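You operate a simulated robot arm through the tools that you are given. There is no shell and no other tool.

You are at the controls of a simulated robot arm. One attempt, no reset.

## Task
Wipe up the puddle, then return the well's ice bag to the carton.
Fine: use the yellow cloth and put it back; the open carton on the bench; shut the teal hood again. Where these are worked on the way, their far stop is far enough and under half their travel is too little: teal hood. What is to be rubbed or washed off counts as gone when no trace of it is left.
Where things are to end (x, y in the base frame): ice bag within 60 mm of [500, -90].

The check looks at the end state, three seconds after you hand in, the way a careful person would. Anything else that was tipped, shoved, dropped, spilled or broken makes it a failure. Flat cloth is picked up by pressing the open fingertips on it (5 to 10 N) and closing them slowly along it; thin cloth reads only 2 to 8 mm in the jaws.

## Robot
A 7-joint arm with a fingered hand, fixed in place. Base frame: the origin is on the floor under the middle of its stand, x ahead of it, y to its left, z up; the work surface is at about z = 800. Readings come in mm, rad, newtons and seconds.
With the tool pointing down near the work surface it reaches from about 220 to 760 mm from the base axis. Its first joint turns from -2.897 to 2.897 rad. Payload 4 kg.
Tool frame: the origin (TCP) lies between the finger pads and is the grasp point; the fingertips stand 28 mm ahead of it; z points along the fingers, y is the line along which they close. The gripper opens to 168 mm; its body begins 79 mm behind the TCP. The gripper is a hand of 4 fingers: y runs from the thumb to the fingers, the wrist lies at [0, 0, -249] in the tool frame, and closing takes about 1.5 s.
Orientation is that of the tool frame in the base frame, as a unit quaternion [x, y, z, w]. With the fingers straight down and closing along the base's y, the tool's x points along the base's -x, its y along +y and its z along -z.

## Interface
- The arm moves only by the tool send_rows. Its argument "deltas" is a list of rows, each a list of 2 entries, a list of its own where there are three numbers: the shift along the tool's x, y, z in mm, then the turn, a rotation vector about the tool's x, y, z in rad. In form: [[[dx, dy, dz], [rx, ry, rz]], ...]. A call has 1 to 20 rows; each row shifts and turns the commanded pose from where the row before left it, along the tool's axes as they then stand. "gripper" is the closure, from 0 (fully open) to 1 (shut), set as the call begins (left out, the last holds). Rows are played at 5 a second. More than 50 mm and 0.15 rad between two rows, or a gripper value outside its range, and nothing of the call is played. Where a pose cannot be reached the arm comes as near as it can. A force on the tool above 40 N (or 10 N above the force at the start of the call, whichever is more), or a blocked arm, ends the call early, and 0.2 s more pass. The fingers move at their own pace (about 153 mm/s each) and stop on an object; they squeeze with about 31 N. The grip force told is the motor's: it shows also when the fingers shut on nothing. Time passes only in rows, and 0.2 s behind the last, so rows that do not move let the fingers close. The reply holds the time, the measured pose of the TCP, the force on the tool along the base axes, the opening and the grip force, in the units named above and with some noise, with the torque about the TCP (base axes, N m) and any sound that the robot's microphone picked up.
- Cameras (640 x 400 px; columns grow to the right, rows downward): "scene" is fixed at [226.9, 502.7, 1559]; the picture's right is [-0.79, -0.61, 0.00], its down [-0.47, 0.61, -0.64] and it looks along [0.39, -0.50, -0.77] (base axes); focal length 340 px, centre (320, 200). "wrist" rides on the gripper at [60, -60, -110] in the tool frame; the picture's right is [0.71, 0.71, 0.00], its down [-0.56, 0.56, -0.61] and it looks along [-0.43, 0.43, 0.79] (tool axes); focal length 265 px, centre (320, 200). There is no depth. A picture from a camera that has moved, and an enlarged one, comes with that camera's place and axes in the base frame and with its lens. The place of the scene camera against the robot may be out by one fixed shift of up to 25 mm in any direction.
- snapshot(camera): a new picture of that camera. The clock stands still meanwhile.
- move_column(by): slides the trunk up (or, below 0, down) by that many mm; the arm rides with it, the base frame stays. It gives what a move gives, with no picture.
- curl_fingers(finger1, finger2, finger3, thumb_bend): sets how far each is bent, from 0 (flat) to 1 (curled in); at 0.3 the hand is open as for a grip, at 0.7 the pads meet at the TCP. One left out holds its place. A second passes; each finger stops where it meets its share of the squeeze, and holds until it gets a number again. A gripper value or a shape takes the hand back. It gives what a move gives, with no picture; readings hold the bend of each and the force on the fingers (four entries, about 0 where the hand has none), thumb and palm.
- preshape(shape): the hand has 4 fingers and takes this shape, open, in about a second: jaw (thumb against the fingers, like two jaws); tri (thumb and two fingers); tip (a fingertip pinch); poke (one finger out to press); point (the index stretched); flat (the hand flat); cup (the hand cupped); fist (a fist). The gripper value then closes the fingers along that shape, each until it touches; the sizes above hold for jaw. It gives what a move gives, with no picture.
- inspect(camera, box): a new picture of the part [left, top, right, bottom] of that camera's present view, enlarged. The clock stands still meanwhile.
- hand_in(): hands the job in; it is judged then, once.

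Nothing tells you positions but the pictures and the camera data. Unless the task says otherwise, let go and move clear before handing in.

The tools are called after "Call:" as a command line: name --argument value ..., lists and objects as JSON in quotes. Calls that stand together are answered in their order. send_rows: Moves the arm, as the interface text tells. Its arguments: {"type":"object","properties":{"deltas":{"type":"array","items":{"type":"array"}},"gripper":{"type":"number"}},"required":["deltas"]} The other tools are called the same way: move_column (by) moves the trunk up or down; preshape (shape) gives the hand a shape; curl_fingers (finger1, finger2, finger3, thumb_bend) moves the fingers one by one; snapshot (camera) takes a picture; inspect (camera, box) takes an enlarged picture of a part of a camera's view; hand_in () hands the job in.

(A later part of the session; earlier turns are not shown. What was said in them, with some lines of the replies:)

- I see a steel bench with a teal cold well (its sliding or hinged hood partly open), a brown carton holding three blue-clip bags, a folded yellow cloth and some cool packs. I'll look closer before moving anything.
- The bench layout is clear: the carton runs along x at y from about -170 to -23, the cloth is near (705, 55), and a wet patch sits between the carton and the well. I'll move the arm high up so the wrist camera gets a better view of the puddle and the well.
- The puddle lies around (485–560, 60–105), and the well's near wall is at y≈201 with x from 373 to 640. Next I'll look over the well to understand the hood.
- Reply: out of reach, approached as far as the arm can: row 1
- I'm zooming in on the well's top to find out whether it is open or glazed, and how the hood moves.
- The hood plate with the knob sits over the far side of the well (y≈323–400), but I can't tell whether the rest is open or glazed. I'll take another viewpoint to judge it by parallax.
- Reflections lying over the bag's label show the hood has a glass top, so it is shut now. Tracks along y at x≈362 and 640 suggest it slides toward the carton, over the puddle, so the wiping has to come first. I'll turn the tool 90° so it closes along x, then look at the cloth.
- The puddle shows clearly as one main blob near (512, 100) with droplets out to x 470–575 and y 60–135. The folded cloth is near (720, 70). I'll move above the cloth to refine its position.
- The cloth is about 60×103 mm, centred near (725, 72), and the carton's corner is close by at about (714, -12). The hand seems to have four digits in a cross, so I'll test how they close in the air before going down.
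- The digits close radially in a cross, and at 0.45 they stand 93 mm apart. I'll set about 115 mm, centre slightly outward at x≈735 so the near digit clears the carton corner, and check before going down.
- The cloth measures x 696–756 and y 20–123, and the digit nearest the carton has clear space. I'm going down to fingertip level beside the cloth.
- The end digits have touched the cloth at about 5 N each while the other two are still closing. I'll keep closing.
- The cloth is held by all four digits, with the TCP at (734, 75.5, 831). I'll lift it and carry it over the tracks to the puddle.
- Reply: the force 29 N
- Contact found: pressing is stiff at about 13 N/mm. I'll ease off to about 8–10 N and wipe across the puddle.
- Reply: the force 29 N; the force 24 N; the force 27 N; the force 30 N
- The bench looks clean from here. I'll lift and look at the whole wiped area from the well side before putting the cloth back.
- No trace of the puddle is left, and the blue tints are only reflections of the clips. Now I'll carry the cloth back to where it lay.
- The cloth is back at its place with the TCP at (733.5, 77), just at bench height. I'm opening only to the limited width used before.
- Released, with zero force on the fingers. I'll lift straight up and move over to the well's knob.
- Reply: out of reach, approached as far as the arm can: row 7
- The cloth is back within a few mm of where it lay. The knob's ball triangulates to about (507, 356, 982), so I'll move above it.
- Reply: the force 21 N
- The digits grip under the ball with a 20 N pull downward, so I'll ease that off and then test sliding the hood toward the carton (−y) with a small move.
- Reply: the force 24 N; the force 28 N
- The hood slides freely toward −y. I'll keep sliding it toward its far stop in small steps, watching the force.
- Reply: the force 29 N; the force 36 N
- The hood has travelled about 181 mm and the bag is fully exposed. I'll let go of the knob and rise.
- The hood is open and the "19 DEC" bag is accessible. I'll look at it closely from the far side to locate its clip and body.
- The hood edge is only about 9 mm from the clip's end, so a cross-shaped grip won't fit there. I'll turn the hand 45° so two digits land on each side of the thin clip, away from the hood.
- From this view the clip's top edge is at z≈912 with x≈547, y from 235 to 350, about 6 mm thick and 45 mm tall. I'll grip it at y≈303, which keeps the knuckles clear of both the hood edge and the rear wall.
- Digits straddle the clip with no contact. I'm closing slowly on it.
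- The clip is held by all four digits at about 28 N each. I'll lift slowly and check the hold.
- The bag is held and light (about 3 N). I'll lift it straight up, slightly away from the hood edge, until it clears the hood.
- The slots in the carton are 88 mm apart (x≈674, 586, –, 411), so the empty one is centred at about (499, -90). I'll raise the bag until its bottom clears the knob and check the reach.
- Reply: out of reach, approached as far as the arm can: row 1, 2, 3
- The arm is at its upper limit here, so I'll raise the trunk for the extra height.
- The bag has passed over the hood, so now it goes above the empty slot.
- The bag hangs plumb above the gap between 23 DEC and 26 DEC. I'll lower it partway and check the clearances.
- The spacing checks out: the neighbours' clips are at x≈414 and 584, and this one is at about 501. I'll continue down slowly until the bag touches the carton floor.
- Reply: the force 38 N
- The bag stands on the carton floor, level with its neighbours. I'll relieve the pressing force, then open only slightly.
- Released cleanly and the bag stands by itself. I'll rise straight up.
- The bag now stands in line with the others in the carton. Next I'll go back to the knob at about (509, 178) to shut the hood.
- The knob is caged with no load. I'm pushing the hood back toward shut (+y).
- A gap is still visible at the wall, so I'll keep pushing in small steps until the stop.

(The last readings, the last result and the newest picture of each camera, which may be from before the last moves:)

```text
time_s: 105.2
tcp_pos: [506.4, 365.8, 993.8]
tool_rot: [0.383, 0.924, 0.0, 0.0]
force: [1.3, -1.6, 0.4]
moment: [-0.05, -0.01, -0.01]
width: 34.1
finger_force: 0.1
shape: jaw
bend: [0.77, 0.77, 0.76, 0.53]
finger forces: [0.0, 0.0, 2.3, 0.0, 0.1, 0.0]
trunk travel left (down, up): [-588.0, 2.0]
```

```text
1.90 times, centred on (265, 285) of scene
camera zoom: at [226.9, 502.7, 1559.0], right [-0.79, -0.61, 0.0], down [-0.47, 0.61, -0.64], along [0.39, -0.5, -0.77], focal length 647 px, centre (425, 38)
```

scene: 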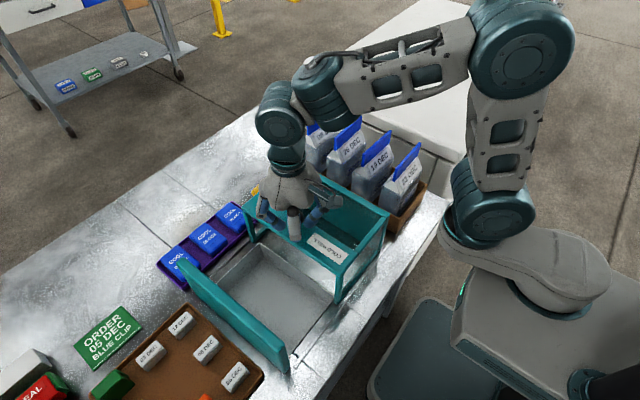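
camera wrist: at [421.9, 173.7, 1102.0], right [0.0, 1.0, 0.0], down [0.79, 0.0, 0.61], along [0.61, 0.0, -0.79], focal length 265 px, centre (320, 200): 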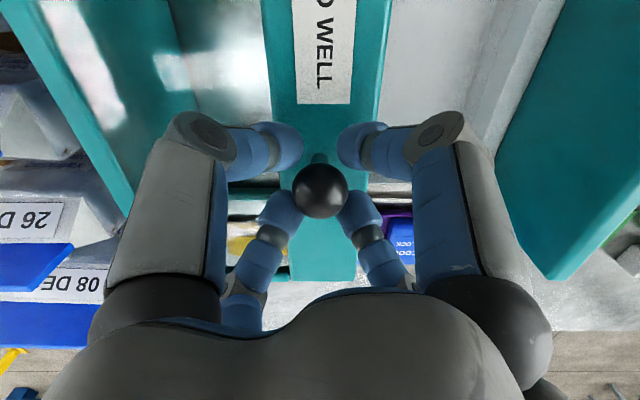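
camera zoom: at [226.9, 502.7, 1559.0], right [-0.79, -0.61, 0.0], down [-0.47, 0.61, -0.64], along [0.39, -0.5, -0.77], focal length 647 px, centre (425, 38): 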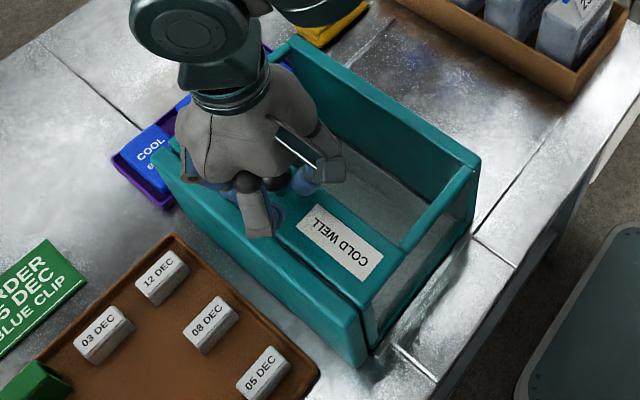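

Call:
send_rows --deltas '[[[0.7, 0.7, 0], [0, 0, 0]], [[0.7, 0.7, 0], [0, 0, 0]], [[0.7, 0.7, 0], [0, 0, 0]], [[0.7, 0.7, 0], [0, 0, 0]], [[0, 0, 0], [0, 0, 0]]]'

Call:
inspect --camera "scene" --box '[240, 260, 360, 380]'

Call:
snapshot --camera "wrist"

```text
time_s: 106.4
tcp_pos: [506.5, 370.5, 994.0]
tool_rot: [0.382, 0.924, 0.0, 0.0]
force: [1.4, -3.9, -1.8]
moment: [-0.03, 0.02, 0.0]
width: 34.5
finger_force: 0.0
shape: jaw
bend: [0.77, 0.77, 0.5, 0.53]
finger forces: [0.0, 0.0, 3.2, 0.0, 0.8, 0.1]
trunk travel left (down, up): [-588.0, 2.0]
```

```text
3.33 times, centred on (300, 320) of scene
camera zoom: at [226.9, 502.7, 1559.0], right [-0.79, -0.61, 0.0], down [-0.47, 0.61, -0.64], along [0.39, -0.5, -0.77], focal length 1132 px, centre (387, -200)
```

zoom: 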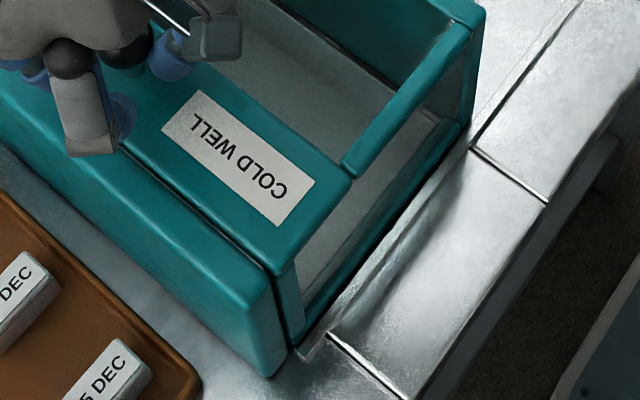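

```text
taken
camera wrist: at [420.8, 370.3, 1103.3], right [0.0, 1.0, 0.0], down [0.79, 0.0, 0.61], along [0.61, 0.0, -0.79], focal length 265 px, centre (320, 200)
```

wrist: 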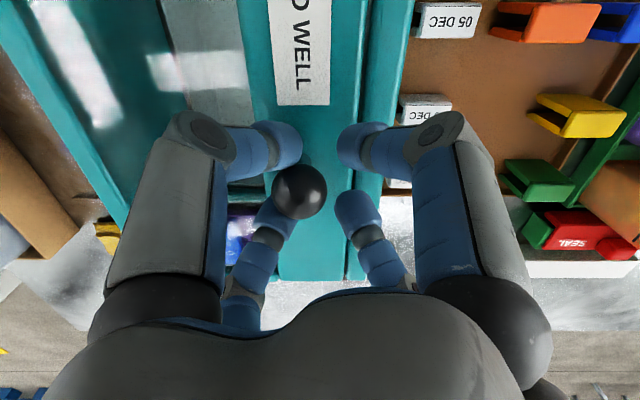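

The knob is back at y≈359, its original shut position, and force is building against the stop. To be certain, I'll re-centre, grip the knob and press it home gently.

Call:
send_rows --deltas '[[[-3.5, -3.5, 0], [0, 0, 0]], [[-4, -4, 2], [0, 0, 0]], [[0, 0, 2], [0, 0, 0]], [[0, 0, 0], [0, 0, 0]]]'

Call:
send_rows --deltas '[[[0, 0, 0], [0, 0, 0]], [[0, 0, 0], [0, 0, 0]], [[0, 0, 0], [0, 0, 0]], [[0, 0, 0], [0, 0, 0]]]' --gripper 0.95

Call:
send_rows --deltas '[[[0.7, 0.7, 0], [0, 0, 0]], [[0.7, 0.7, 0], [0, 0, 0]], [[0, 0, 0], [0, 0, 0]]]'

```text
time_s: 107.4
tcp_pos: [506.6, 360.0, 989.5]
tool_rot: [0.382, 0.924, 0.0, 0.0]
force: [-0.2, -0.6, 0.5]
moment: [0.01, -0.02, 0.0]
width: 33.8
finger_force: 0.1
shape: jaw
bend: [0.77, 0.77, 0.77, 0.53]
finger forces: [0.0, 0.1, 0.1, 0.0, 0.1, 0.1]
trunk travel left (down, up): [-588.0, 2.0]
```

```text
time_s: 108.4
tcp_pos: [507.1, 359.9, 988.4]
tool_rot: [0.383, 0.924, -0.001, -0.001]
force: [-1.9, -1.9, -19.6]
moment: [0.03, 0.02, 0.02]
width: 17.9
finger_force: 31.0
shape: jaw
bend: [0.74, 0.75, 0.74, 0.61]
finger forces: [25.6, 25.3, 26.7, 0.0, 25.3, 0.0]
trunk travel left (down, up): [-588.0, 2.0]
```

```text
time_s: 109.2
tcp_pos: [507.7, 360.6, 989.1]
tool_rot: [0.384, 0.924, -0.002, -0.001]
force: [-8.2, -11.0, -25.0]
moment: [-0.16, 0.11, -0.02]
width: 18.0
finger_force: 31.1
shape: jaw
bend: [0.74, 0.75, 0.74, 0.61]
finger forces: [26.1, 25.7, 28.1, 0.0, 27.2, 0.1]
trunk travel left (down, up): [-588.0, 2.0]
```

A 2 mm push met 11 N of resistance with almost no motion, so the hood is at its shut stop. I'm letting go and rising clear.

Call:
send_rows --deltas '[[[0, 0, 0], [0, 0, 0]], [[0, 0, 0], [0, 0, 0]], [[0, 0, 0], [0, 0, 0]], [[0, 0, 0], [0, 0, 0]]]' --gripper 0.45

Call:
send_rows --deltas '[[[0, 0, -15], [0, 0, 0]], [[0, 0, -25], [0, 0, 0]], [[0, 0, -30], [0, 0, 0]], [[0, 0, -30], [0, 0, 0]], [[0, 0, -30], [0, 0, 0]], [[0, 0, 0], [0, 0, 0]]]'

Call:
snapshot --camera "scene"

Call:
inspect --camera "scene" --box '[160, 180, 360, 380]'

Call:
snapshot --camera "wrist"

```text
time_s: 110.2
tcp_pos: [507.8, 362.7, 989.6]
tool_rot: [0.383, 0.924, 0.001, 0.0]
force: [-1.2, 0.1, 0.1]
moment: [0.0, 0.02, 0.01]
width: 91.6
finger_force: 0.0
shape: jaw
bend: [0.32, 0.32, 0.32, 0.32]
finger forces: [0.0, 0.1, 0.1, 0.1, 0.0, 0.0]
trunk travel left (down, up): [-588.0, 2.0]
```

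```text
time_s: 111.6
tcp_pos: [506.2, 362.4, 1119.0]
tool_rot: [0.382, 0.924, 0.0, 0.0]
force: [-0.5, 0.8, 0.0]
moment: [0.0, 0.0, 0.02]
width: 91.8
finger_force: 0.1
shape: jaw
bend: [0.32, 0.32, 0.32, 0.32]
finger forces: [0.1, 0.0, 0.0, 0.1, 0.0, 0.0]
trunk travel left (down, up): [-588.0, 2.0]
```

```text
taken
```

scene: 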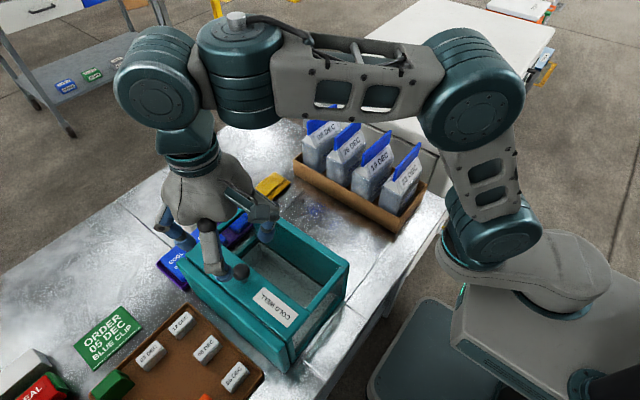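

```text
2.00 times, centred on (260, 280) of scene
camera zoom: at [226.9, 502.7, 1559.0], right [-0.79, -0.61, 0.0], down [-0.47, 0.61, -0.64], along [0.39, -0.5, -0.77], focal length 679 px, centre (440, 40)
```

zoom: 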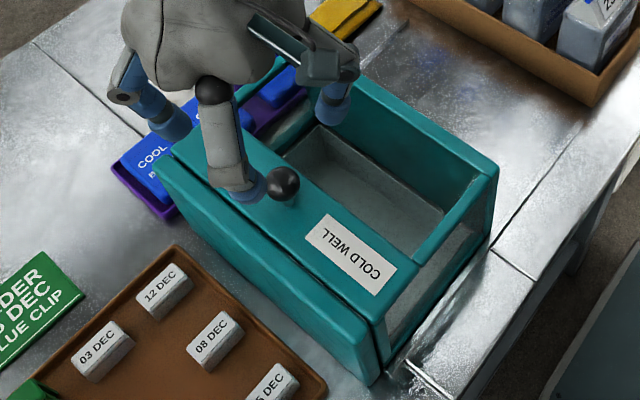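

```text
taken
camera wrist: at [420.0, 363.6, 1227.9], right [0.0, 1.0, 0.0], down [0.79, 0.0, 0.61], along [0.61, 0.0, -0.79], focal length 265 px, centre (320, 200)
```

wrist: 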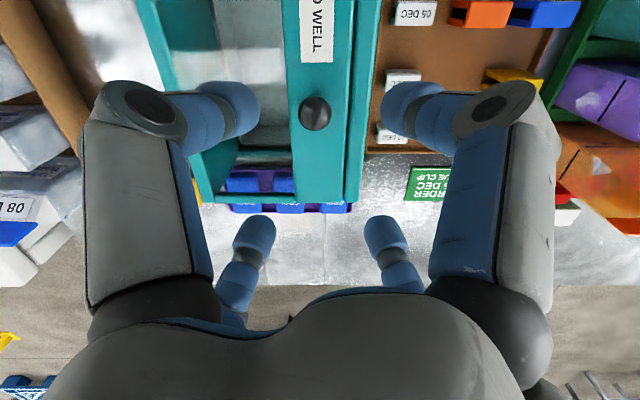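

The hood matches its original shut position in the picture. I'll move the hand clear to a neutral spot and do a last check of the bench, cloth and carton.

Call:
send_rows --deltas '[[[-15, -24, -5], [0, 0, 0]], [[-15, -24, -5], [0, 0, 0]], [[-15, -24, -5], [0, 0, 0]], [[-15, -24, -5], [0, 0, 0]], [[-15, -24, -5], [0, 0, 0]], [[0, 0, 0], [0, 0, 0]]]'

Call:
inspect --camera "scene" --box '[230, 100, 440, 270]'

Call:
snapshot --camera "wrist"

Call:
snapshot --camera "scene"

```text
time_s: 113.0
tcp_pos: [472.8, 225.2, 1142.6]
tool_rot: [0.382, 0.924, 0.0, 0.0]
force: [0.2, -0.1, 0.1]
moment: [-0.05, 0.03, 0.03]
width: 91.8
finger_force: 0.0
shape: jaw
bend: [0.32, 0.32, 0.32, 0.32]
finger forces: [0.1, 0.1, 0.1, 0.0, 0.0, 0.0]
trunk travel left (down, up): [-588.0, 2.0]
```

```text
2.35 times, centred on (335, 185) of scene
camera zoom: at [226.9, 502.7, 1559.0], right [-0.79, -0.61, 0.0], down [-0.47, 0.61, -0.64], along [0.39, -0.5, -0.77], focal length 799 px, centre (285, 235)
```

zoom: 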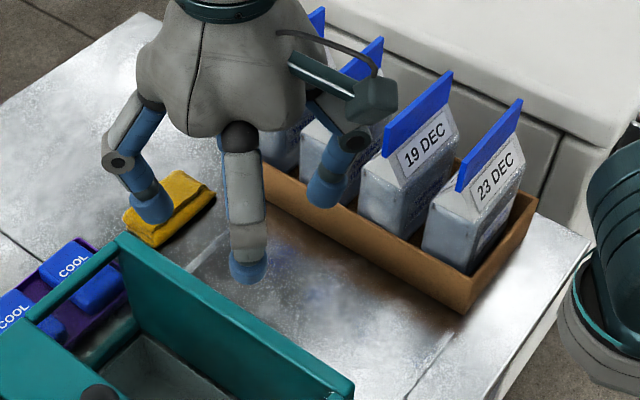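

```text
taken
camera wrist: at [386.9, 225.3, 1252.3], right [0.0, 1.0, 0.0], down [0.79, 0.0, 0.61], along [0.61, 0.0, -0.79], focal length 265 px, centre (320, 200)
```

wrist: 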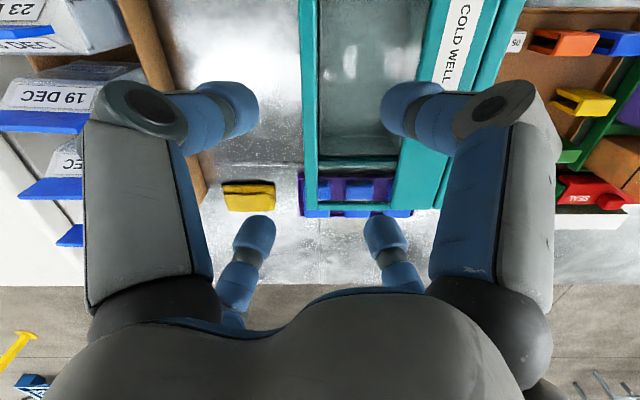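

```text
taken
```

scene: 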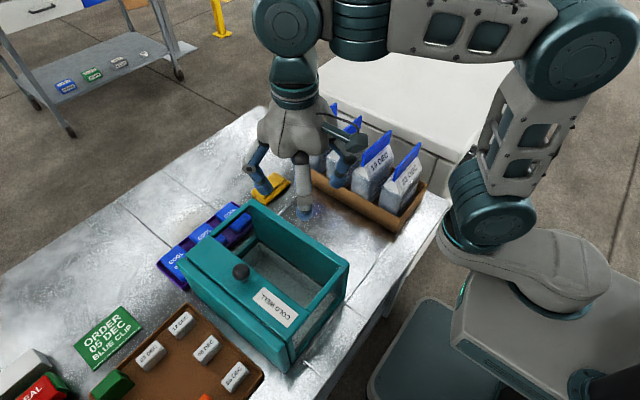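

Call:
inspect --camera "wrist" --box '[180, 0, 330, 180]'

Call:
inspect --camera "scene" --box '[260, 160, 420, 270]'

```text
2.22 times, centred on (255, 90) of wrist
camera zoom: at [386.9, 225.3, 1252.3], right [0.0, 1.0, 0.0], down [0.79, 0.0, 0.61], along [0.61, 0.0, -0.79], focal length 590 px, centre (464, 444)
```

zoom: 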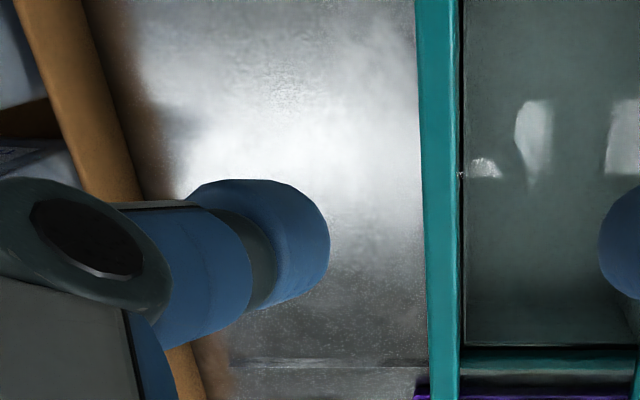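

```text
3.64 times, centred on (340, 215) of scene
camera zoom: at [226.9, 502.7, 1559.0], right [-0.79, -0.61, 0.0], down [-0.47, 0.61, -0.64], along [0.39, -0.5, -0.77], focal length 1235 px, centre (247, 146)
```

zoom: 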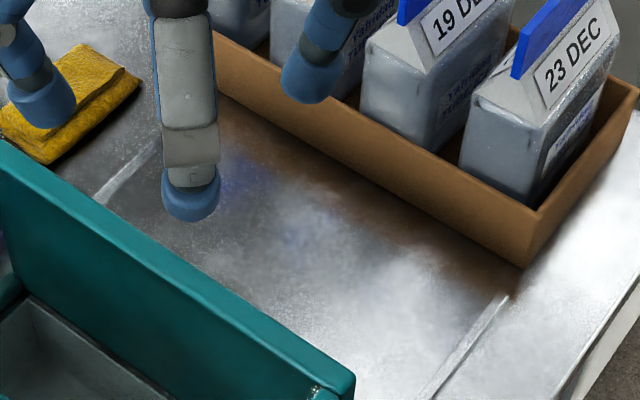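

The bench is dry with no trace of the puddle, and the cloth is back in its place. The 19 DEC bag stands in the carton near (499, -87), the hood is shut at its stop, and the hand is empty and clear. I'm handing in.

Call:
hand_in

```text
The job is handed in.
```

I wiped up the puddle, put the 19 DEC ice bag back in the carton and shut the hood. The job is handed in. The result of the check has not come back, so the points below are from my last pictures and readings.

- **Puddle:** No trace showed from either camera after several passes with the yellow cloth.
- **Cloth:** It lies where it was, within about 6 mm by the last picture.
- **Ice bag:** It stands in the empty slot between the 26 DEC and 23 DEC bags. I place it at about (499, -87), against the target of (500, -90).
- **Hood:** I slid it open by about 181 mm without reaching its far stop, then closed it again. A final push met 11 N with almost no movement, and the knob sits where it started.

In the pictures, nothing else had been tipped, moved or spilled. The hand was empty and clear when I handed in.
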